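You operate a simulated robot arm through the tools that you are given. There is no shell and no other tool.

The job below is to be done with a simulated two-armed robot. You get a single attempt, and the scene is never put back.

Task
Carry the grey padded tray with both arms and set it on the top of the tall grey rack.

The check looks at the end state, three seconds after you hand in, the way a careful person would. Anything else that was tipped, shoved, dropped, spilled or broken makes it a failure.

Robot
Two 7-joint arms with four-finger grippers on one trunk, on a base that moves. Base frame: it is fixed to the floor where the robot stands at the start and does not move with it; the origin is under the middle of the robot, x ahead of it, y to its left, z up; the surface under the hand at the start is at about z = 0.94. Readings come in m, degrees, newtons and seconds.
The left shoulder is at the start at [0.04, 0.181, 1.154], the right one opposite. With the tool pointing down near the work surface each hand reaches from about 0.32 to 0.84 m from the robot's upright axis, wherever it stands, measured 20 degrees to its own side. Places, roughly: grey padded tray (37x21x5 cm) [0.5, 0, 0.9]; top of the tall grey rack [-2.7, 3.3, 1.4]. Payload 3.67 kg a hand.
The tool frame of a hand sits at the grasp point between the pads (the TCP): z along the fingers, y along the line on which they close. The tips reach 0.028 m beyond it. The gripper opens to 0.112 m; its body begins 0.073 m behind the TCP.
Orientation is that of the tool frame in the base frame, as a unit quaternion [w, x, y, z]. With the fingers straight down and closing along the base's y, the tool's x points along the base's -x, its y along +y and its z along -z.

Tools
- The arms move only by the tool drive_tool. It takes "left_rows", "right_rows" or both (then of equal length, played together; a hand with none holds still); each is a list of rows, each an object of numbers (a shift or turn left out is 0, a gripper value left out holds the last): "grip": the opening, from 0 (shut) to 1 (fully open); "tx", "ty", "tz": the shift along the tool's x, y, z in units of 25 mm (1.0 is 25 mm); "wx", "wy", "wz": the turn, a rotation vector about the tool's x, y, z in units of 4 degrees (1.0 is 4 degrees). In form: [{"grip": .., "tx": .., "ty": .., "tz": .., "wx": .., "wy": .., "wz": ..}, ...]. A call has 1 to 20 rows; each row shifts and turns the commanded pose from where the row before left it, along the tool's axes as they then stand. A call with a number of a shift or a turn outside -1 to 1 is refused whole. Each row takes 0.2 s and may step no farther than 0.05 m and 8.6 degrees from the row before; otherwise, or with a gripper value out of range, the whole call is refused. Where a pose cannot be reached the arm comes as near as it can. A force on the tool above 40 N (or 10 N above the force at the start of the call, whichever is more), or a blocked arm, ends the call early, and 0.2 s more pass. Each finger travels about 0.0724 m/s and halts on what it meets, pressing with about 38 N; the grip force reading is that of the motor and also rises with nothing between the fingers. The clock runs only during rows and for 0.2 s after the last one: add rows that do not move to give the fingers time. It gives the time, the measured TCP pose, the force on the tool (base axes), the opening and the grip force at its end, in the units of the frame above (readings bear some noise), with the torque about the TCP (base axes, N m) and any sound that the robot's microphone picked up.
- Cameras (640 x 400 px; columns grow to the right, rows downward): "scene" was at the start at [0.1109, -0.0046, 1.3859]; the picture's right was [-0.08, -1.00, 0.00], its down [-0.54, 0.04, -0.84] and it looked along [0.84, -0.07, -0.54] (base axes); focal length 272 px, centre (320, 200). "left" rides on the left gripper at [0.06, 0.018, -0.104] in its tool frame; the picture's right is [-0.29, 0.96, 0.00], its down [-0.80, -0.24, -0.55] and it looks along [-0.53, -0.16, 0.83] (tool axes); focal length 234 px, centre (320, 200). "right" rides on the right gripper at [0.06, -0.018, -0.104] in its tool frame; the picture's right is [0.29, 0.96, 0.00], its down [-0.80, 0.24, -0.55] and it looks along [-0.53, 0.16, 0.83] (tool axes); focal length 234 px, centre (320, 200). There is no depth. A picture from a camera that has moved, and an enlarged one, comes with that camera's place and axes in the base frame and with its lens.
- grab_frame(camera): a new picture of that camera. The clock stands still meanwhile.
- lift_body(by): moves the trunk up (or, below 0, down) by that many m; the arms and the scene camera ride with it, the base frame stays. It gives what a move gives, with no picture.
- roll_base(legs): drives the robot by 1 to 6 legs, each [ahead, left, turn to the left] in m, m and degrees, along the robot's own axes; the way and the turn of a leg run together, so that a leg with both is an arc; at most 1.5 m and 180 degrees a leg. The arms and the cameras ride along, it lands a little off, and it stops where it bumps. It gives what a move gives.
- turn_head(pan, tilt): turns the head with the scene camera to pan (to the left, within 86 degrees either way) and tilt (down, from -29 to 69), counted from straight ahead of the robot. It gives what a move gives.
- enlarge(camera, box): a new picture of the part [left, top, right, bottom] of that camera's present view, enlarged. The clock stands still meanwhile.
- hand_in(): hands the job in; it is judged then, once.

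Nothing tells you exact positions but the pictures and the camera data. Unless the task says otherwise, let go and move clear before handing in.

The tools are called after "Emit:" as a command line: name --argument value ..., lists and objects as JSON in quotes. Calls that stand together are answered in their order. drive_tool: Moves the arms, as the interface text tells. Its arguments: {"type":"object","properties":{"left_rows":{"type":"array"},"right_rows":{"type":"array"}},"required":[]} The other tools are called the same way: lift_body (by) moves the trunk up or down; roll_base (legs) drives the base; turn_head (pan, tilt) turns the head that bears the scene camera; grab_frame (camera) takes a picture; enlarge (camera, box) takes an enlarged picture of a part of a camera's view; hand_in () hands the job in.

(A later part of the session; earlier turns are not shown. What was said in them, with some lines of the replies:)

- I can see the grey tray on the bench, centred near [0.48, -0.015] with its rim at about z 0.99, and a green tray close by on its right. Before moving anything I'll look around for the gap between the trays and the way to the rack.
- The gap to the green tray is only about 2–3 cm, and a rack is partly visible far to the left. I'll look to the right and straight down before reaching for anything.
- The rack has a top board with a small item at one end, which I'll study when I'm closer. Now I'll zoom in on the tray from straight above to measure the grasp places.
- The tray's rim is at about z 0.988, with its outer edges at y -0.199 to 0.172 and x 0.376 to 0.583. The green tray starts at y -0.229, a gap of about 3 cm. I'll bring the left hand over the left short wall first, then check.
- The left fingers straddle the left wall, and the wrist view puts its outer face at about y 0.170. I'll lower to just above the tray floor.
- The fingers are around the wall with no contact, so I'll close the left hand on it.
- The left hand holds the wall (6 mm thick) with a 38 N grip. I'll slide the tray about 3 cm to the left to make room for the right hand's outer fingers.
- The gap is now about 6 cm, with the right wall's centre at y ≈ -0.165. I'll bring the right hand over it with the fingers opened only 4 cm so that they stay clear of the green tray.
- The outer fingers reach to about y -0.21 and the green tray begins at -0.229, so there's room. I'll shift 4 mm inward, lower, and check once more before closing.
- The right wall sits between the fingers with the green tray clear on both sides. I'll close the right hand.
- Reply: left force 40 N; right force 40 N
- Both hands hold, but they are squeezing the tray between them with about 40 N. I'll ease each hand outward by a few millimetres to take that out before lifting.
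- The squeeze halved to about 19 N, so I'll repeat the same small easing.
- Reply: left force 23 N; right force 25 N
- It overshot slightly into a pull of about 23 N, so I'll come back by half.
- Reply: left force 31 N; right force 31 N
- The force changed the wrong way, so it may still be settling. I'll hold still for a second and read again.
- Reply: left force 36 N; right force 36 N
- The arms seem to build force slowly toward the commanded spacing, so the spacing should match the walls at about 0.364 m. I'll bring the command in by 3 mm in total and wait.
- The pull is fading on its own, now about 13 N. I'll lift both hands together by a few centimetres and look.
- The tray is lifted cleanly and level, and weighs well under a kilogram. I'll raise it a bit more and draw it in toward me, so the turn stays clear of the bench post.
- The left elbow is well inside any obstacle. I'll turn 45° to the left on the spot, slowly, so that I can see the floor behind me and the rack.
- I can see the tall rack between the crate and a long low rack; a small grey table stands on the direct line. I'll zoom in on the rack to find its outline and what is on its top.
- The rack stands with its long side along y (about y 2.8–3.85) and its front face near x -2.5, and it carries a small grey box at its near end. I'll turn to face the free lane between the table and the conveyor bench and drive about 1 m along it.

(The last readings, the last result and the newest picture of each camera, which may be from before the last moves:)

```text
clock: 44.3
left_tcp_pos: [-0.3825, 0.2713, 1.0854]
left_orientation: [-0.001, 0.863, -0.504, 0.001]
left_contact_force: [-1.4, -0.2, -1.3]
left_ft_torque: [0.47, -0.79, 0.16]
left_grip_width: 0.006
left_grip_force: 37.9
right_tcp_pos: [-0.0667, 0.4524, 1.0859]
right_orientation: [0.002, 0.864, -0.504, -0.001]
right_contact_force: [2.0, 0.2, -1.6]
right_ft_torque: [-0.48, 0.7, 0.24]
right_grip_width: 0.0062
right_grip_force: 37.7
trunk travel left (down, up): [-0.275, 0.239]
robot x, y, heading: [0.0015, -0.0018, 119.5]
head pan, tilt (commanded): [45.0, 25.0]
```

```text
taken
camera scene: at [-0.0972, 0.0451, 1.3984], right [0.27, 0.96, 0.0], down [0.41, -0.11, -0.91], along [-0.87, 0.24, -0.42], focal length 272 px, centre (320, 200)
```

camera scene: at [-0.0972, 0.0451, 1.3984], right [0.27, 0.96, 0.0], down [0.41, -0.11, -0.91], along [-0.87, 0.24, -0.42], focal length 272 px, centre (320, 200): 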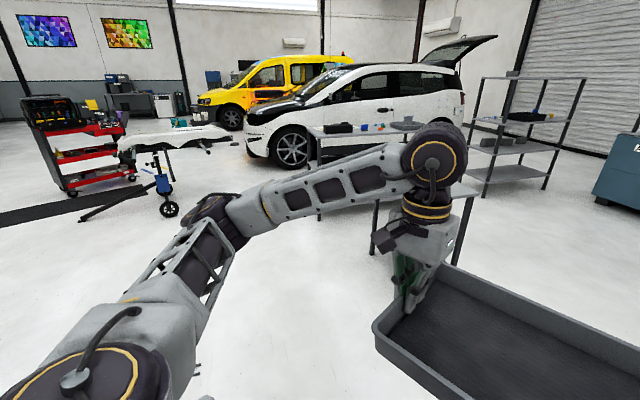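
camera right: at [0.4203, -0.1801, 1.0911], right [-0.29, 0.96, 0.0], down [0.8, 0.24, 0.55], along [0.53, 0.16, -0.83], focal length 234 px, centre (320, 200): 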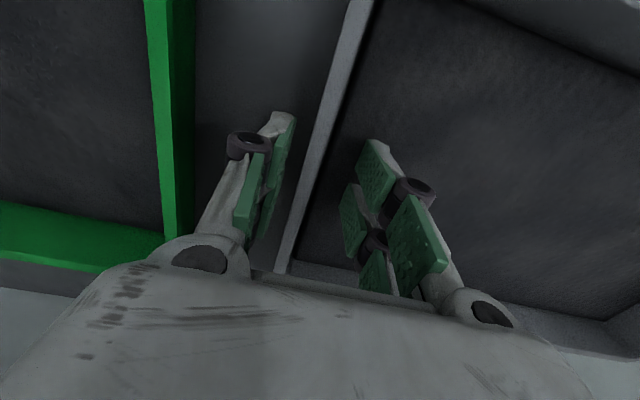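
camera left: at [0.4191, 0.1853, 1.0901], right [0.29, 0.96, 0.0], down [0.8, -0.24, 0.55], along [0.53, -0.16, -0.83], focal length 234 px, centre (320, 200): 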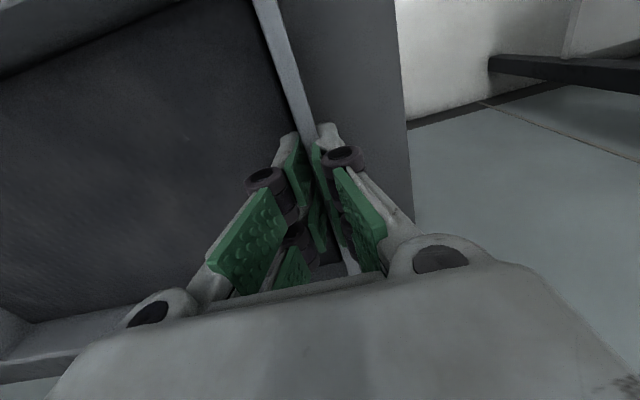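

The tray rides level in both hands and the lane ahead is free. I'll raise the trunk now so that the elbows and tray pass well above the benches, then drive along the lane.

Emit:
lift_body --by 0.23

Emit:
roll_base --legs '[[0.5, 0, 0], [0.53, 0, 0]]'

Emit:
turn_head --pan 10 --tilt 20

Emit:
grab_frame --camera "scene"

```text
clock: 46.7
left_tcp_pos: [-0.382, 0.2723, 1.3158]
left_orientation: [-0.001, 0.863, -0.505, 0.0]
left_contact_force: [-1.6, 1.3, -0.4]
left_ft_torque: [0.43, -0.75, 0.15]
left_grip_width: 0.006
left_grip_force: 37.6
right_tcp_pos: [-0.0652, 0.452, 1.3169]
right_orientation: [0.001, 0.864, -0.503, -0.001]
right_contact_force: [1.0, -0.4, -1.9]
right_ft_torque: [-0.38, 0.78, 0.21]
right_grip_width: 0.0061
right_grip_force: 38.0
trunk travel left (down, up): [-0.505, 0.009]
robot x, y, heading: [-0.0016, 0.002, 119.4]
head pan, tilt (commanded): [45.0, 25.0]
```

```text
clock: 52.4
left_tcp_pos: [-0.8805, 1.1576, 1.3142]
left_orientation: [0.0, 0.864, -0.504, 0.0]
left_contact_force: [-0.7, 0.5, -1.0]
left_ft_torque: [0.46, -0.76, 0.14]
left_grip_width: 0.006
left_grip_force: 37.6
right_tcp_pos: [-0.5648, 1.3377, 1.3164]
right_orientation: [0.001, 0.863, -0.504, -0.001]
right_contact_force: [1.9, -1.1, -2.0]
right_ft_torque: [-0.43, 0.8, 0.22]
right_grip_width: 0.006
right_grip_force: 38.2
trunk travel left (down, up): [-0.505, 0.009]
robot x, y, heading: [-0.4991, 0.8841, 119.2]
head pan, tilt (commanded): [45.0, 25.0]
```

```text
clock: 53.4
left_tcp_pos: [-0.8798, 1.1586, 1.3149]
left_orientation: [-0.001, 0.864, -0.504, 0.001]
left_contact_force: [-1.1, -0.5, -0.9]
left_ft_torque: [0.42, -0.83, 0.12]
left_grip_width: 0.0062
left_grip_force: 37.9
right_tcp_pos: [-0.5643, 1.3374, 1.3169]
right_orientation: [0.001, 0.863, -0.505, -0.001]
right_contact_force: [1.3, 0.2, -2.3]
right_ft_torque: [-0.36, 0.76, 0.19]
right_grip_width: 0.006
right_grip_force: 37.8
trunk travel left (down, up): [-0.505, 0.009]
robot x, y, heading: [-0.5014, 0.8854, 119.3]
head pan, tilt (commanded): [10.0, 20.0]
```

```text
taken
camera scene: at [-0.5668, 0.9781, 1.6363], right [0.77, 0.64, 0.0], down [0.22, -0.26, -0.94], along [-0.6, 0.73, -0.34], focal length 272 px, centre (320, 200)
```

scene: 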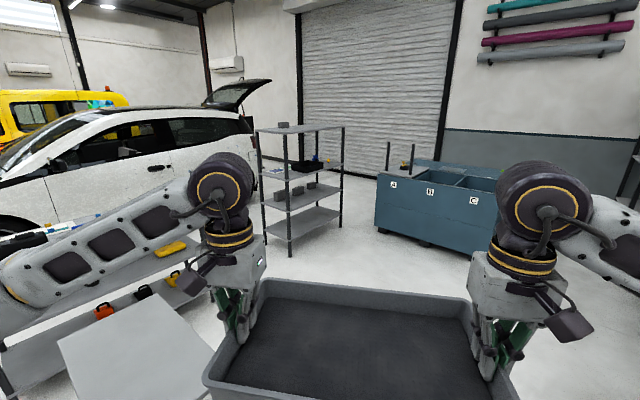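

I'm at about (-0.5, 0.89) and the camera now looks down on the rack top. I'll zoom in to measure it.

Emit:
enlarge --camera "scene" --box '[230, 100, 430, 265]'

Emit:
enlarge --camera "scene" --box '[245, 105, 365, 180]'

```text
2.42 times, centred on (330, 182) of scene
camera zoom: at [-0.5668, 0.9781, 1.6363], right [0.77, 0.64, 0.0], down [0.22, -0.26, -0.94], along [-0.6, 0.73, -0.34], focal length 660 px, centre (296, 242)
```

zoom: 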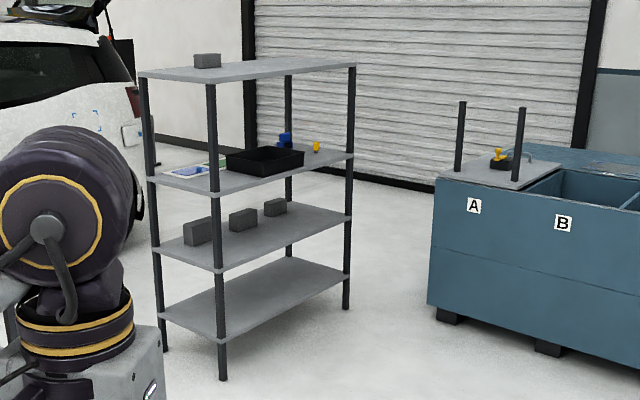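

```text
5.33 times, centred on (305, 142) of scene
camera zoom: at [-0.5668, 0.9781, 1.6363], right [0.77, 0.64, 0.0], down [0.22, -0.26, -0.94], along [-0.6, 0.73, -0.34], focal length 1451 px, centre (400, 507)
```

zoom: 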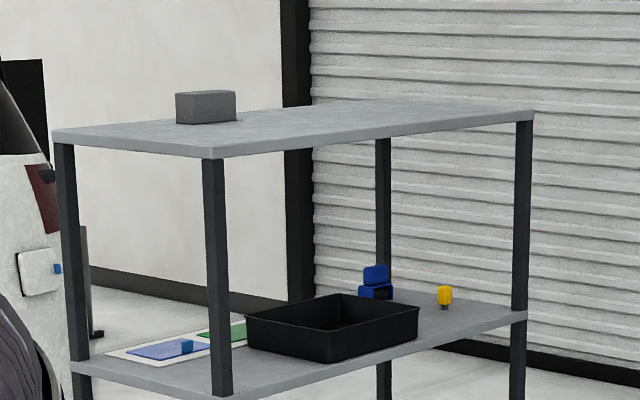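

The rack top is at z ≈ 1.35 and spans x -2.91 to -2.49 and y 2.79 to 3.79; the small box sits at its back, near y 3.1–3.2. I'll go round the table via (-0.6, 2.0), turn to face the rack, and stop well short of it.

Emit:
roll_base --legs '[[1.02, -0.458, 0], [0, 0, 60.7]]'

Emit:
turn_head --pan -20 --tilt 20

Emit:
grab_frame --camera "scene"

```text
clock: 62.0
left_tcp_pos: [-1.0183, 1.7857, 1.3149]
left_orientation: [-0.001, 1.0, 0.0, 0.0]
left_contact_force: [-1.0, -2.2, -1.6]
left_ft_torque: [0.88, -0.01, 0.11]
left_grip_width: 0.0059
left_grip_force: 38.0
right_tcp_pos: [-1.02, 2.1504, 1.3168]
right_orientation: [0.002, 1.0, 0.001, 0.0]
right_contact_force: [0.7, 2.6, -1.4]
right_ft_torque: [-0.85, 0.01, 0.17]
right_grip_width: 0.006
right_grip_force: 38.1
trunk travel left (down, up): [-0.505, 0.009]
robot x, y, heading: [-0.594, 1.9874, -179.8]
head pan, tilt (commanded): [10.0, 20.0]
```

```text
clock: 63.0
left_tcp_pos: [-1.0175, 1.786, 1.3158]
left_orientation: [-0.001, 1.0, 0.002, 0.0]
left_contact_force: [-0.2, -1.8, -1.4]
left_ft_torque: [0.9, -0.11, 0.09]
left_grip_width: 0.0059
left_grip_force: 38.1
right_tcp_pos: [-1.0191, 2.1499, 1.3166]
right_orientation: [0.002, 1.0, 0.001, 0.0]
right_contact_force: [1.4, 1.8, -2.1]
right_ft_torque: [-0.87, 0.07, 0.19]
right_grip_width: 0.0059
right_grip_force: 37.5
trunk travel left (down, up): [-0.505, 0.009]
robot x, y, heading: [-0.5956, 1.9851, -180.0]
head pan, tilt (commanded): [-20.0, 20.0]
```

```text
taken
camera scene: at [-0.7004, 2.0192, 1.6363], right [0.34, 0.94, 0.0], down [0.32, -0.12, -0.94], along [-0.88, 0.32, -0.34], focal length 272 px, centre (320, 200)
```

scene: 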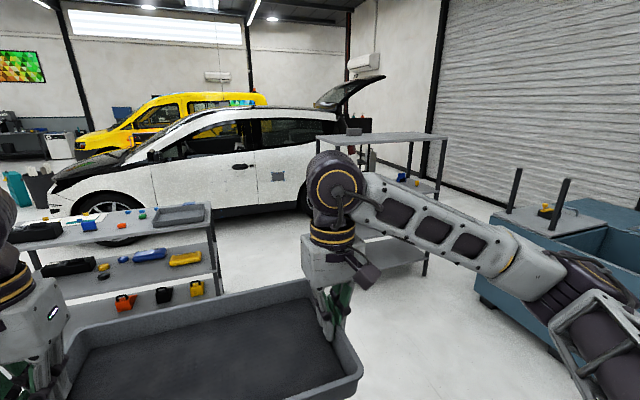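

I'm at (-0.6, 1.99) facing the rack's long side, with the crate's front at y ≈ 4.1 off to the right. I'll drive diagonally to about (-1.65, 3.35), still some 0.3 m short of the rack with the tray.

Emit:
roll_base --legs '[[0.5, -0.68, 0], [0.55, -0.68, 0]]'

Emit:
turn_head --pan 0 --tilt 22

Emit:
grab_frame --camera "scene"

Emit:
turn_head --pan -75 --tilt 35

Emit:
grab_frame --camera "scene"

```text
clock: 71.7
left_tcp_pos: [-2.0643, 3.1451, 1.3158]
left_orientation: [-0.001, 1.0, 0.001, 0.001]
left_contact_force: [-0.8, -1.5, -0.7]
left_ft_torque: [0.91, 0.03, 0.1]
left_grip_width: 0.0058
left_grip_force: 37.7
right_tcp_pos: [-2.065, 3.5091, 1.3175]
right_orientation: [0.002, 1.0, 0.0, 0.001]
right_contact_force: [0.9, 3.3, -2.0]
right_ft_torque: [-0.87, -0.02, 0.14]
right_grip_width: 0.006
right_grip_force: 38.3
trunk travel left (down, up): [-0.505, 0.009]
robot x, y, heading: [-1.6391, 3.347, -179.6]
head pan, tilt (commanded): [-20.0, 20.0]
```

```text
clock: 72.5
left_tcp_pos: [-2.0658, 3.1466, 1.3153]
left_orientation: [0.0, 1.0, 0.001, 0.0]
left_contact_force: [-1.3, -1.1, -1.2]
left_ft_torque: [0.89, -0.07, 0.06]
left_grip_width: 0.0061
left_grip_force: 38.2
right_tcp_pos: [-2.0669, 3.5108, 1.3165]
right_orientation: [0.002, 1.0, 0.0, 0.001]
right_contact_force: [0.0, 2.1, -1.3]
right_ft_torque: [-0.91, 0.04, 0.11]
right_grip_width: 0.006
right_grip_force: 37.8
trunk travel left (down, up): [-0.505, 0.009]
robot x, y, heading: [-1.6377, 3.3456, -179.8]
head pan, tilt (commanded): [0.0, 22.0]
```

```text
taken
camera scene: at [-1.7523, 3.3487, 1.633], right [0.0, 1.0, 0.0], down [0.38, 0.0, -0.93], along [-0.93, 0.0, -0.38], focal length 272 px, centre (320, 200)
```

scene: 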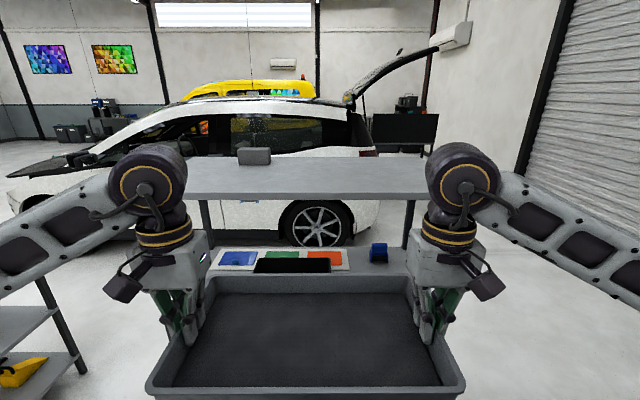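

```text
clock: 74.0
left_tcp_pos: [-2.0655, 3.1458, 1.3148]
left_orientation: [-0.001, 1.0, 0.001, 0.0]
left_contact_force: [0.1, -1.2, -1.6]
left_ft_torque: [0.9, 0.04, 0.07]
left_grip_width: 0.006
left_grip_force: 37.8
right_tcp_pos: [-2.0664, 3.5107, 1.317]
right_orientation: [0.002, 1.0, 0.0, -0.001]
right_contact_force: [0.1, 1.5, -1.7]
right_ft_torque: [-0.88, -0.04, 0.15]
right_grip_width: 0.0061
right_grip_force: 38.0
trunk travel left (down, up): [-0.505, 0.009]
robot x, y, heading: [-1.6356, 3.3446, -180.1]
head pan, tilt (commanded): [-75.0, 35.0]
```

```text
taken
camera scene: at [-1.6819, 3.4331, 1.6125], right [0.97, 0.26, 0.0], down [0.15, -0.55, -0.82], along [-0.21, 0.79, -0.57], focal length 272 px, centre (320, 200)
```

scene: 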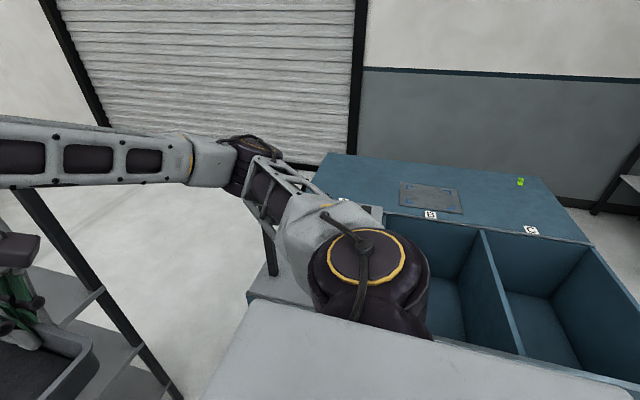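

The rack top is right ahead. The small box on it spans about y 3.02–3.15 at the back, with its face near x -2.83, so the middle and right of the top are free. I'll raise both arms together by 15 cm to bring the tray's underside above the rack top.

Emit:
drive_tool --left_rows '[{"tz": -0.3}, {"tz": -0.5}, {"tz": -0.5}, {"tz": -0.5}, {"tz": -0.5}, {"tz": -0.5}, {"tz": -0.5}, {"tz": -0.5}, {"tz": -0.5}, {"tz": -0.5}, {"tz": -0.5}, {"tz": -0.5}, {"tz": -0.2}, {}]' --right_rows '[{"tz": -0.3}, {"tz": -0.5}, {"tz": -0.5}, {"tz": -0.5}, {"tz": -0.5}, {"tz": -0.5}, {"tz": -0.5}, {"tz": -0.5}, {"tz": -0.5}, {"tz": -0.5}, {"tz": -0.5}, {"tz": -0.5}, {"tz": -0.2}, {}]'

Emit:
turn_head --pan 0 --tilt 22

Emit:
grab_frame --camera "scene"

```text
clock: 77.0
left_tcp_pos: [-2.0665, 3.1468, 1.4648]
left_orientation: [-0.001, 1.0, 0.0, 0.0]
left_contact_force: [-1.8, -10.7, -1.0]
left_ft_torque: [0.8, 0.1, 0.2]
left_grip_width: 0.0059
left_grip_force: 38.0
right_tcp_pos: [-2.0669, 3.5105, 1.4654]
right_orientation: [0.002, 1.0, 0.001, 0.0]
right_contact_force: [0.8, 10.8, -2.1]
right_ft_torque: [-0.77, -0.08, 0.24]
right_grip_width: 0.0061
right_grip_force: 37.8
trunk travel left (down, up): [-0.505, 0.009]
robot x, y, heading: [-1.6428, 3.3432, -180.2]
head pan, tilt (commanded): [-75.0, 35.0]
```

```text
clock: 78.4
left_tcp_pos: [-2.0652, 3.1464, 1.4647]
left_orientation: [0.0, 1.0, 0.001, -0.001]
left_contact_force: [-0.8, -11.4, -0.8]
left_ft_torque: [0.78, -0.08, 0.13]
left_grip_width: 0.0062
left_grip_force: 37.8
right_tcp_pos: [-2.0655, 3.5103, 1.466]
right_orientation: [0.002, 1.0, -0.001, 0.0]
right_contact_force: [1.1, 11.1, -1.6]
right_ft_torque: [-0.8, 0.08, 0.26]
right_grip_width: 0.0062
right_grip_force: 37.4
trunk travel left (down, up): [-0.505, 0.009]
robot x, y, heading: [-1.6395, 3.3495, -180.0]
head pan, tilt (commanded): [0.0, 22.0]
```

```text
taken
camera scene: at [-1.7518, 3.3482, 1.6331], right [0.0, 1.0, 0.0], down [0.38, 0.0, -0.93], along [-0.93, 0.0, -0.38], focal length 272 px, centre (320, 200)
```

scene: 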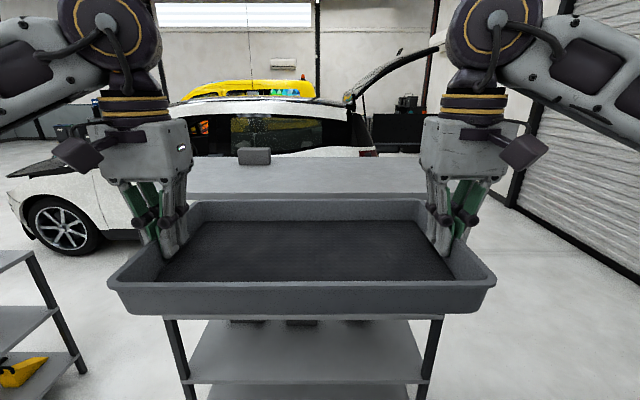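

The tray's underside is now about 7 cm above the rack top. I'll zoom in to get the box and the edges more exactly before going in.

Emit:
enlarge --camera "scene" --box '[170, 130, 330, 230]'

Emit:
enlarge --camera "scene" --box '[330, 130, 490, 230]'

Emit:
turn_head --pan 0 --tilt 45

Emit:
grab_frame --camera "scene"

```text
4.00 times, centred on (250, 180) of scene
camera zoom: at [-1.7518, 3.3482, 1.6331], right [0.0, 1.0, 0.0], down [0.38, 0.0, -0.93], along [-0.93, 0.0, -0.38], focal length 1088 px, centre (600, 280)
```

zoom: 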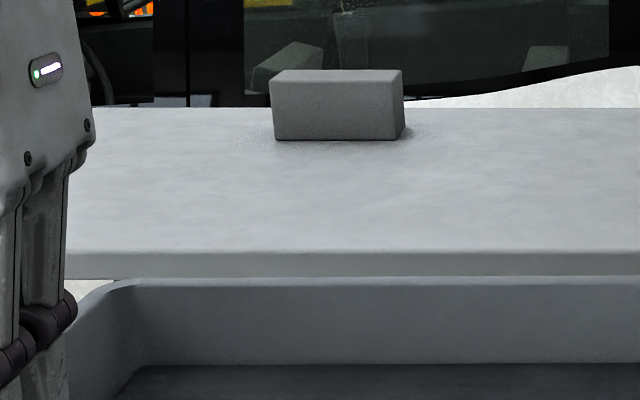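

```text
4.00 times, centred on (410, 180) of scene
camera zoom: at [-1.7518, 3.3482, 1.6331], right [0.0, 1.0, 0.0], down [0.38, 0.0, -0.93], along [-0.93, 0.0, -0.38], focal length 1088 px, centre (-40, 280)
```

zoom: 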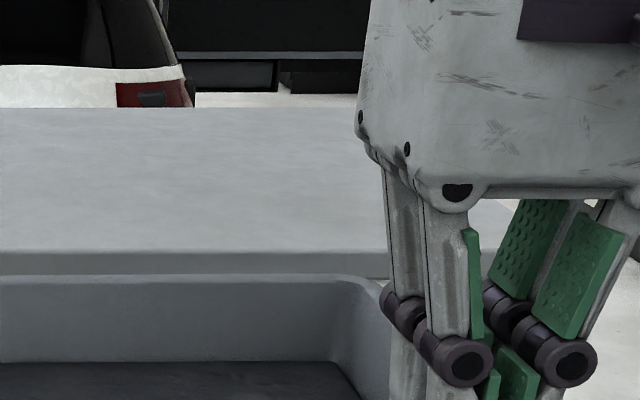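

```text
clock: 79.3
left_tcp_pos: [-2.064, 3.147, 1.464]
left_orientation: [-0.002, 1.0, 0.001, 0.0]
left_contact_force: [-1.2, -12.7, -1.3]
left_ft_torque: [0.78, -0.06, 0.14]
left_grip_width: 0.0061
left_grip_force: 37.8
right_tcp_pos: [-2.0665, 3.5099, 1.4658]
right_orientation: [0.001, 1.0, 0.0, 0.0]
right_contact_force: [1.1, 12.3, -1.3]
right_ft_torque: [-0.71, 0.09, 0.26]
right_grip_width: 0.0061
right_grip_force: 38.0
trunk travel left (down, up): [-0.505, 0.009]
robot x, y, heading: [-1.6396, 3.3471, -179.9]
head pan, tilt (commanded): [0.0, 45.0]
```

```text
taken
camera scene: at [-1.7404, 3.3481, 1.5977], right [0.0, 1.0, 0.0], down [0.71, 0.0, -0.71], along [-0.71, 0.0, -0.71], focal length 272 px, centre (320, 200)
```

scene: 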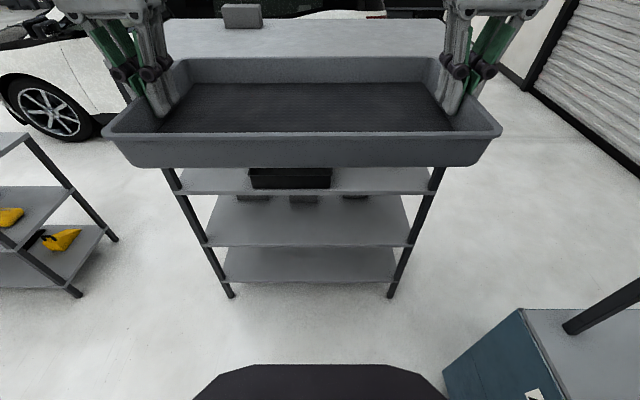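

The rack's front legs stand at x ≈ -2.5 and its top is at z ≈ 1.36; the box's face is at x ≈ -2.80. The base front reaches about 0.31 m ahead, so I'll extend the arms by 17 cm here, well clear of the rack, and then roll in.

Emit:
drive_tool --left_rows '[{"tx": -0.3}, {"tx": -0.5}, {"tx": -0.5}, {"tx": -0.5}, {"tx": -0.5}, {"tx": -0.5}, {"tx": -0.5}, {"tx": -0.5}, {"tx": -0.5}, {"tx": -0.5}, {"tx": -0.5}, {"tx": -0.5}, {"tx": -0.5}, {"tx": -0.5}, {"tx": -0.2}, {}]' --right_rows '[{"tx": -0.3}, {"tx": -0.5}, {"tx": -0.5}, {"tx": -0.5}, {"tx": -0.5}, {"tx": -0.5}, {"tx": -0.5}, {"tx": -0.5}, {"tx": -0.5}, {"tx": -0.5}, {"tx": -0.5}, {"tx": -0.5}, {"tx": -0.5}, {"tx": -0.5}, {"tx": -0.2}, {}]'

Emit:
grab_frame --camera "scene"

```text
clock: 82.7
left_tcp_pos: [-2.2398, 3.1466, 1.4655]
left_orientation: [-0.001, 1.0, 0.0, 0.0]
left_contact_force: [0.7, 7.0, -1.5]
left_ft_torque: [0.99, 0.09, -0.07]
left_grip_width: 0.0062
left_grip_force: 38.4
right_tcp_pos: [-2.2396, 3.5108, 1.4657]
right_orientation: [0.002, 1.0, 0.001, 0.0]
right_contact_force: [-0.4, -5.6, -2.3]
right_ft_torque: [-0.96, -0.12, -0.1]
right_grip_width: 0.0059
right_grip_force: 37.7
trunk travel left (down, up): [-0.505, 0.009]
robot x, y, heading: [-1.6356, 3.3492, -180.1]
head pan, tilt (commanded): [0.0, 45.0]
```

```text
taken
camera scene: at [-1.7401, 3.3482, 1.5977], right [0.0, 1.0, 0.0], down [0.71, 0.0, -0.71], along [-0.71, 0.0, -0.71], focal length 272 px, centre (320, 200)
```

scene: 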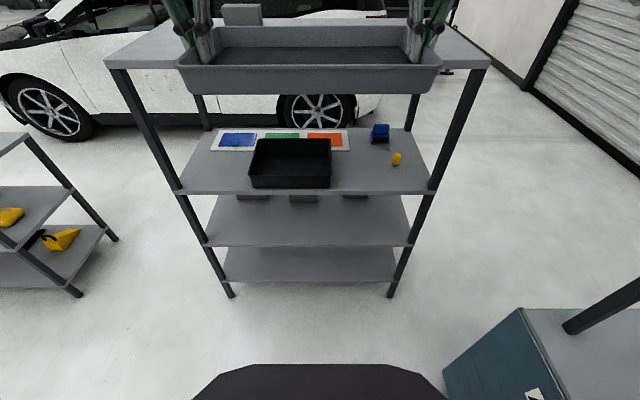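

The rack's front edge is at x ≈ -2.493, its top at z ≈ 1.351 and its span y 2.79–3.79, so the tray clears the top by about 6–7 cm. I'll shift 9 cm to the right to stay off the box, then roll in by 0.2 m and check.

Emit:
roll_base --legs '[[0, -0.09, 0], [0.2, 0, 0]]'

Emit:
turn_head --pan 0 --tilt 35

Emit:
grab_frame --camera "scene"

```text
clock: 85.1
left_tcp_pos: [-2.4403, 3.2378, 1.4682]
left_orientation: [-0.002, 1.0, -0.003, -0.001]
left_contact_force: [1.2, 10.0, -0.8]
left_ft_torque: [1.05, 0.07, -0.06]
left_grip_width: 0.0061
left_grip_force: 38.2
right_tcp_pos: [-2.4393, 3.6014, 1.4698]
right_orientation: [0.002, 1.0, -0.002, -0.002]
right_contact_force: [0.0, -10.4, -1.9]
right_ft_torque: [-0.98, 0.01, -0.15]
right_grip_width: 0.0056
right_grip_force: 38.1
trunk travel left (down, up): [-0.505, 0.009]
robot x, y, heading: [-1.8437, 3.437, 179.6]
head pan, tilt (commanded): [0.0, 45.0]
```

```text
clock: 85.8
left_tcp_pos: [-2.4449, 3.2401, 1.4646]
left_orientation: [-0.002, 1.0, -0.001, 0.0]
left_contact_force: [0.5, 0.5, -0.8]
left_ft_torque: [0.9, 0.03, -0.01]
left_grip_width: 0.0057
left_grip_force: 38.1
right_tcp_pos: [-2.4435, 3.6043, 1.4666]
right_orientation: [0.001, 1.0, -0.002, 0.0]
right_contact_force: [-0.1, -1.2, -2.5]
right_ft_torque: [-0.86, 0.02, -0.13]
right_grip_width: 0.0059
right_grip_force: 38.2
trunk travel left (down, up): [-0.505, 0.009]
robot x, y, heading: [-1.8469, 3.4403, 179.4]
head pan, tilt (commanded): [0.0, 35.0]
```

```text
taken
camera scene: at [-1.951, 3.439, 1.6124], right [0.0, 1.0, 0.0], down [0.57, 0.0, -0.82], along [-0.82, 0.0, -0.57], focal length 272 px, centre (320, 200)
```

scene: 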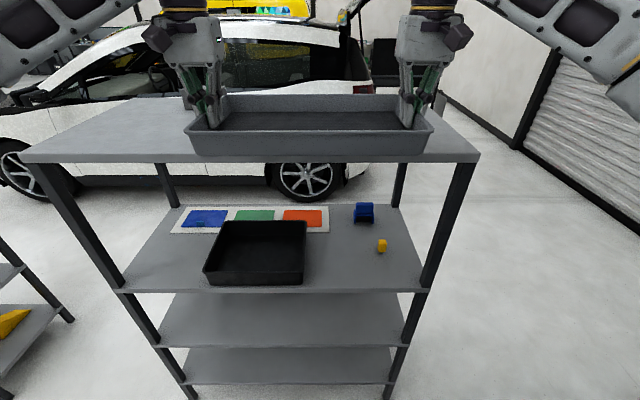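

The tray is level and clear, and half over the rack's front edge. I'll roll in the last 0.2 m.

Emit:
roll_base --legs '[[0.1, 0, 0], [0.1, 0, 0]]'

Emit:
turn_head --pan 0 --tilt 30

Emit:
grab_frame --camera "scene"

Emit:
grab_frame --camera "left"

Emit:
grab_frame --camera "right"

```text
clock: 87.7
left_tcp_pos: [-2.6364, 3.24, 1.469]
left_orientation: [-0.002, 1.0, -0.002, -0.002]
left_contact_force: [0.5, 0.7, -2.3]
left_ft_torque: [0.92, 0.04, 0.0]
left_grip_width: 0.006
left_grip_force: 38.0
right_tcp_pos: [-2.6348, 3.6037, 1.4705]
right_orientation: [0.003, 1.0, -0.001, -0.004]
right_contact_force: [0.9, -1.4, -1.3]
right_ft_torque: [-0.91, 0.09, -0.11]
right_grip_width: 0.0059
right_grip_force: 37.6
trunk travel left (down, up): [-0.505, 0.009]
robot x, y, heading: [-2.0439, 3.4386, 179.6]
head pan, tilt (commanded): [0.0, 35.0]
```

```text
clock: 88.4
left_tcp_pos: [-2.6397, 3.2409, 1.4685]
left_orientation: [-0.002, 1.0, -0.002, -0.001]
left_contact_force: [0.2, 0.6, -2.0]
left_ft_torque: [0.95, -0.01, 0.03]
left_grip_width: 0.006
left_grip_force: 38.0
right_tcp_pos: [-2.6401, 3.6048, 1.4691]
right_orientation: [0.002, 1.0, -0.001, -0.002]
right_contact_force: [0.2, -0.2, -1.2]
right_ft_torque: [-0.93, 0.02, -0.14]
right_grip_width: 0.006
right_grip_force: 38.7
trunk travel left (down, up): [-0.505, 0.009]
robot x, y, heading: [-2.0423, 3.4392, 179.9]
head pan, tilt (commanded): [0.0, 30.0]
```

```text
taken
camera scene: at [-2.1486, 3.4401, 1.6205], right [0.0, 1.0, 0.0], down [0.5, 0.0, -0.87], along [-0.87, 0.0, -0.5], focal length 272 px, centre (320, 200)
```

scene: 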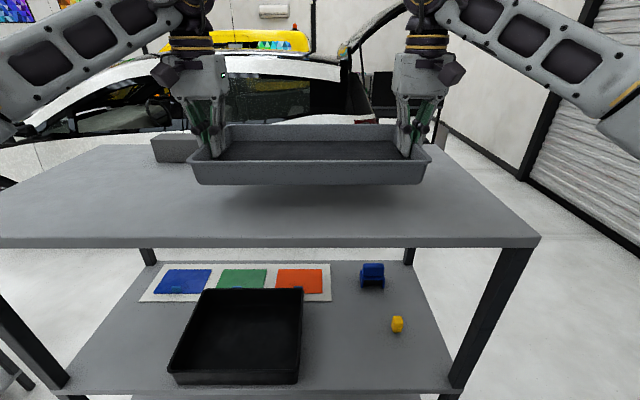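

```text
taken
camera left: at [-2.5799, 3.2213, 1.5722], right [-0.29, -0.96, 0.0], down [-0.79, 0.24, 0.56], along [-0.53, 0.16, -0.83], focal length 234 px, centre (320, 200)
```

left: 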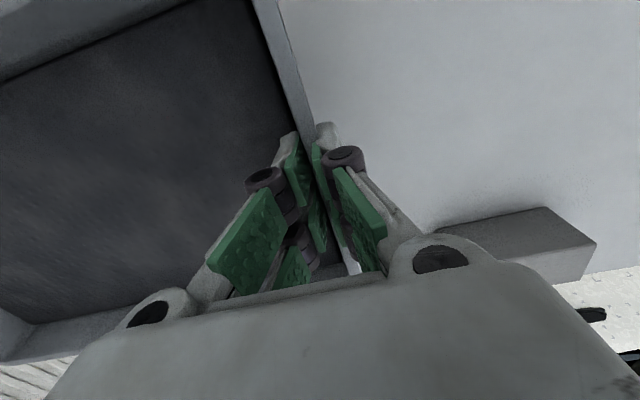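

```text
taken
camera right: at [-2.5787, 3.6218, 1.5737], right [0.29, -0.96, 0.0], down [-0.8, -0.24, 0.56], along [-0.53, -0.16, -0.83], focal length 234 px, centre (320, 200)
```

right: 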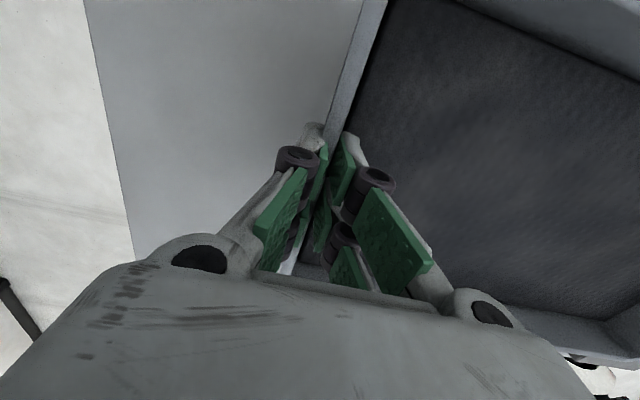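

The tray hangs over the free part of the rack top, with its front edge about 4 cm inside the rack's edge and the box about 6 cm behind and to the side of it. I'll lower both hands together by 6 cm.

Emit:
drive_tool --left_rows '[{"tz": 0.3}, {"tz": 0.3}, {"tz": 0.3}, {"tz": 0.3}, {"tz": 0.3}, {"tz": 0.3}, {"tz": 0.3}, {"tz": 0.2}, {}, {}]' --right_rows '[{"tz": 0.3}, {"tz": 0.3}, {"tz": 0.3}, {"tz": 0.3}, {"tz": 0.3}, {"tz": 0.3}, {"tz": 0.3}, {"tz": 0.2}, {}, {}]'

Emit:
enlarge --camera "scene" --box '[140, 90, 480, 260]'

```text
clock: 90.6
left_tcp_pos: [-2.6433, 3.2395, 1.408]
left_orientation: [-0.002, 1.0, -0.003, 0.0]
left_contact_force: [0.0, -0.7, -1.8]
left_ft_torque: [0.91, -0.05, 0.01]
left_grip_width: 0.006
left_grip_force: 38.3
right_tcp_pos: [-2.6424, 3.6031, 1.4105]
right_orientation: [0.003, 1.0, -0.001, -0.001]
right_contact_force: [-0.5, 0.3, -1.8]
right_ft_torque: [-0.89, 0.09, -0.15]
right_grip_width: 0.0061
right_grip_force: 37.6
trunk travel left (down, up): [-0.505, 0.009]
robot x, y, heading: [-2.0429, 3.4366, 179.9]
head pan, tilt (commanded): [0.0, 30.0]
```

```text
1.88 times, centred on (310, 175) of scene
camera zoom: at [-2.1524, 3.4403, 1.6202], right [0.0, 1.0, 0.0], down [0.5, 0.0, -0.87], along [-0.87, 0.0, -0.5], focal length 512 px, centre (339, 247)
```

zoom: 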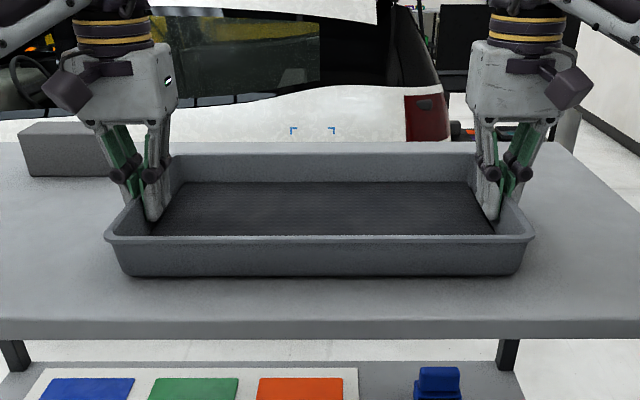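

The tray hovers about 1 cm above the rack top. I'll creep down in small steps and watch the vertical force.

Emit:
drive_tool --left_rows '[{"tz": 0.1}, {"tz": 0.1}, {"tz": 0.05}, {"tz": 0.05}, {}, {}]' --right_rows '[{"tz": 0.1}, {"tz": 0.1}, {"tz": 0.05}, {"tz": 0.05}, {}, {}]'

Emit:
enlarge --camera "scene" --box '[140, 90, 480, 260]'

```text
clock: 91.8
left_tcp_pos: [-2.642, 3.2412, 1.4038]
left_orientation: [-0.004, 1.0, -0.002, -0.006]
left_contact_force: [0.5, -3.1, 5.0]
left_ft_torque: [0.94, -0.83, -0.29]
left_grip_width: 0.0061
left_grip_force: 37.9
right_tcp_pos: [-2.6419, 3.6037, 1.405]
right_orientation: [0.003, 1.0, -0.001, -0.002]
right_contact_force: [-0.9, 1.8, 5.0]
right_ft_torque: [-0.91, -0.57, -0.09]
right_grip_width: 0.0059
right_grip_force: 38.1
trunk travel left (down, up): [-0.505, 0.009]
robot x, y, heading: [-2.0456, 3.4379, 179.9]
head pan, tilt (commanded): [0.0, 30.0]
stopped in row 6 (left hand): the force on the tool passed its limit at 41 N (the readings are from after the stop); the commanded pose is now the measured one
```

```text
1.88 times, centred on (310, 175) of scene
camera zoom: at [-2.1513, 3.4401, 1.62], right [0.0, 1.0, 0.0], down [0.5, 0.0, -0.87], along [-0.87, 0.0, -0.5], focal length 512 px, centre (339, 247)
```

zoom: 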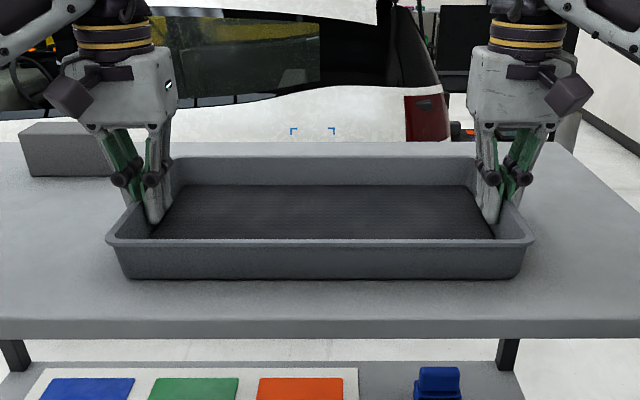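

The tray touched down: both hands felt the rack and now read only about 5 N upward. I'll open both grippers to about 5 cm, which keeps the outer fingers away from the box.

Emit:
drive_tool --left_rows '[{"grip": 0.2}, {"grip": 0.35}, {"grip": 0.5}, {}, {}]' --right_rows '[{"grip": 0.2}, {"grip": 0.35}, {"grip": 0.5}, {}, {}]'

Emit:
enlarge --camera "scene" --box '[140, 90, 480, 260]'

Emit:
grab_frame --camera "left"

Emit:
grab_frame --camera "right"

```text
clock: 93.0
left_tcp_pos: [-2.6428, 3.2403, 1.4046]
left_orientation: [-0.003, 1.0, -0.001, -0.004]
left_contact_force: [-0.7, 0.0, -0.3]
left_ft_torque: [0.0, -0.01, 0.01]
left_grip_width: 0.0562
left_grip_force: 0.1
right_tcp_pos: [-2.6423, 3.6047, 1.405]
right_orientation: [0.003, 1.0, -0.001, -0.003]
right_contact_force: [-0.3, 0.3, 0.4]
right_ft_torque: [0.02, 0.02, 0.02]
right_grip_width: 0.0559
right_grip_force: 0.0
trunk travel left (down, up): [-0.505, 0.009]
robot x, y, heading: [-2.0447, 3.4382, 180.0]
head pan, tilt (commanded): [0.0, 30.0]
```

```text
1.88 times, centred on (310, 175) of scene
camera zoom: at [-2.152, 3.4401, 1.6203], right [0.0, 1.0, 0.0], down [0.5, 0.0, -0.87], along [-0.87, 0.0, -0.5], focal length 512 px, centre (339, 247)
```

zoom: 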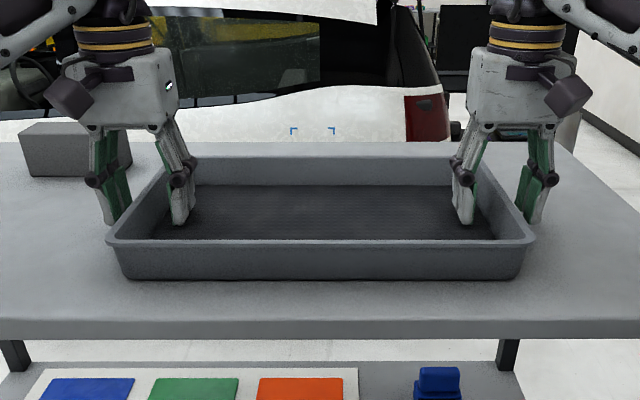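

```text
taken
camera left: at [-2.5831, 3.2215, 1.5084], right [-0.29, -0.96, 0.0], down [-0.79, 0.24, 0.56], along [-0.54, 0.17, -0.83], focal length 234 px, centre (320, 200)
```

left: 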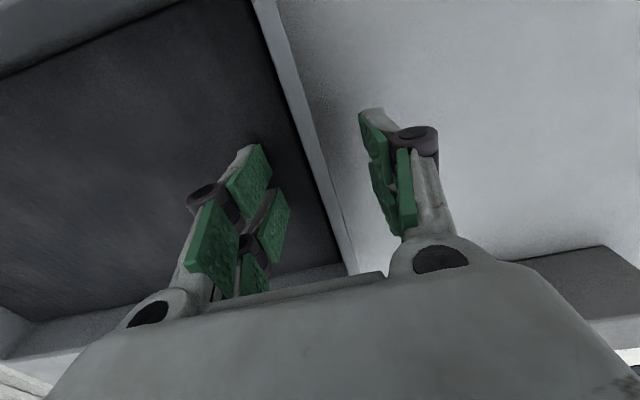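

```text
taken
camera right: at [-2.5821, 3.6223, 1.5093], right [0.29, -0.96, 0.0], down [-0.8, -0.23, 0.56], along [-0.53, -0.16, -0.83], focal length 234 px, centre (320, 200)
```

right: 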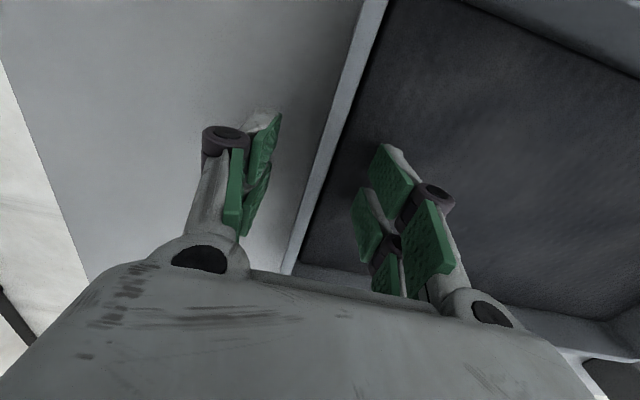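

The tray rests flat on the rack and both hands are free of it, with zero force. I'll lift the hands straight up out of the tray.

Emit:
drive_tool --left_rows '[{"tz": -0.3}, {"tz": -0.5}, {"tz": -0.5}, {"tz": -0.5}, {"tz": -0.5}, {"tz": -0.5}, {"tz": -0.5}, {"tz": -0.5}, {"tz": -0.5}, {"tz": -0.4}, {}]' --right_rows '[{"tz": -0.3}, {"tz": -0.5}, {"tz": -0.5}, {"tz": -0.5}, {"tz": -0.5}, {"tz": -0.5}, {"tz": -0.5}, {"tz": -0.5}, {"tz": -0.5}, {"tz": -0.4}, {}]'

Emit:
grab_frame --camera "scene"

```text
clock: 95.4
left_tcp_pos: [-2.6416, 3.2387, 1.5218]
left_orientation: [-0.003, 1.0, 0.0, -0.005]
left_contact_force: [0.2, -0.2, -0.3]
left_ft_torque: [-0.01, 0.02, 0.02]
left_grip_width: 0.0559
left_grip_force: 0.1
right_tcp_pos: [-2.643, 3.6053, 1.5215]
right_orientation: [0.002, 1.0, -0.001, -0.002]
right_contact_force: [-0.2, 0.1, 0.1]
right_ft_torque: [0.01, 0.01, 0.0]
right_grip_width: 0.0561
right_grip_force: 0.1
trunk travel left (down, up): [-0.505, 0.009]
robot x, y, heading: [-2.0403, 3.4343, 179.7]
head pan, tilt (commanded): [0.0, 30.0]
```

```text
taken
camera scene: at [-2.1525, 3.44, 1.6202], right [0.0, 1.0, 0.0], down [0.5, 0.0, -0.87], along [-0.87, 0.0, -0.5], focal length 272 px, centre (320, 200)
```

scene: 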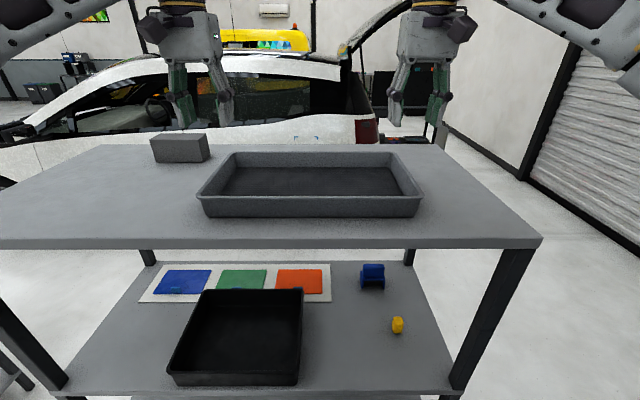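

The tray sits flat and whole on the rack top, clear of the box, and the hands are above it. I'll back straight away from the rack and take a last look.

Emit:
roll_base --legs '[[-0.25, 0, 0], [-0.2, 0, 0]]'

Emit:
turn_head --pan 0 --tilt 28

Emit:
grab_frame --camera "scene"

Emit:
enlarge --camera "scene" --box '[200, 110, 460, 272]'

```text
clock: 98.5
left_tcp_pos: [-2.1959, 3.2384, 1.5178]
left_orientation: [-0.002, 1.0, -0.002, -0.002]
left_contact_force: [-0.3, 0.1, 0.3]
left_ft_torque: [-0.01, -0.07, 0.04]
left_grip_width: 0.0561
left_grip_force: 0.0
right_tcp_pos: [-2.1966, 3.6053, 1.5187]
right_orientation: [0.003, 1.0, -0.003, 0.0]
right_contact_force: [-1.1, 0.4, 0.2]
right_ft_torque: [0.01, -0.1, 0.0]
right_grip_width: 0.056
right_grip_force: 0.1
trunk travel left (down, up): [-0.505, 0.009]
robot x, y, heading: [-1.5854, 3.4329, 179.8]
head pan, tilt (commanded): [0.0, 30.0]
```

```text
clock: 99.2
left_tcp_pos: [-2.1935, 3.2388, 1.5185]
left_orientation: [-0.003, 1.0, -0.002, -0.003]
left_contact_force: [-1.3, 0.2, -0.5]
left_ft_torque: [0.0, -0.04, -0.01]
left_grip_width: 0.0562
left_grip_force: 0.0
right_tcp_pos: [-2.1933, 3.6051, 1.5203]
right_orientation: [0.002, 1.0, -0.003, -0.002]
right_contact_force: [-1.2, 0.5, 0.5]
right_ft_torque: [0.0, -0.07, -0.03]
right_grip_width: 0.0558
right_grip_force: 0.1
trunk travel left (down, up): [-0.505, 0.009]
robot x, y, heading: [-1.5894, 3.4341, 179.5]
head pan, tilt (commanded): [0.0, 28.0]
```

```text
taken
camera scene: at [-1.7031, 3.4381, 1.6231], right [0.01, 1.0, 0.0], down [0.47, 0.0, -0.88], along [-0.88, 0.01, -0.47], focal length 272 px, centre (320, 200)
```

scene: 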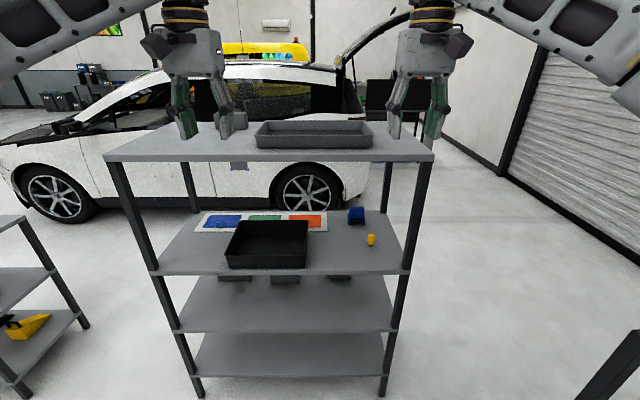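

```text
2.46 times, centred on (330, 191) of scene
camera zoom: at [-1.7031, 3.4381, 1.6231], right [0.01, 1.0, 0.0], down [0.47, 0.0, -0.88], along [-0.88, 0.01, -0.47], focal length 670 px, centre (295, 222)
```

zoom: 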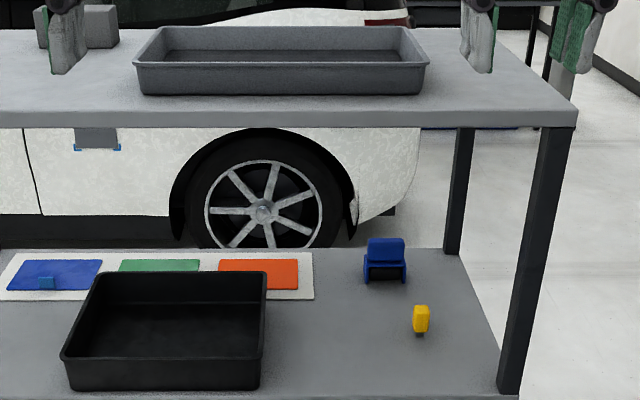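

The tray lies flat on the rack top, well inside its edges. The box and the things on the shelf below are where they were, and the robot stands clear, so I'm handing in.

Emit:
hand_in

```text
The job is handed in.
```

The grey padded tray is on top of the tall grey rack. It lies flat, about 4 cm inside the front edge and clear of the small box at the back. The last pictures show the box and the items on the shelf below unmoved.

- **Pick-up:** I slid the tray about 3 cm left on the bench first, because the gap to the green tray was too narrow for the right hand. Neither hand touched the green tray.
- **Carry:** Both hands held the short walls the whole way, and the tray stayed level. The robot drove around the small table without bumping anything.
- **Set-down:** The tray touched down slightly before I expected. The left hand briefly pressed with 41 N, just over its limit, and that move stopped early. Once I opened the grippers the forces read zero, and the tray did not shift.

I let go, raised the hands and backed the robot about 0.45 m from the rack before handing in.
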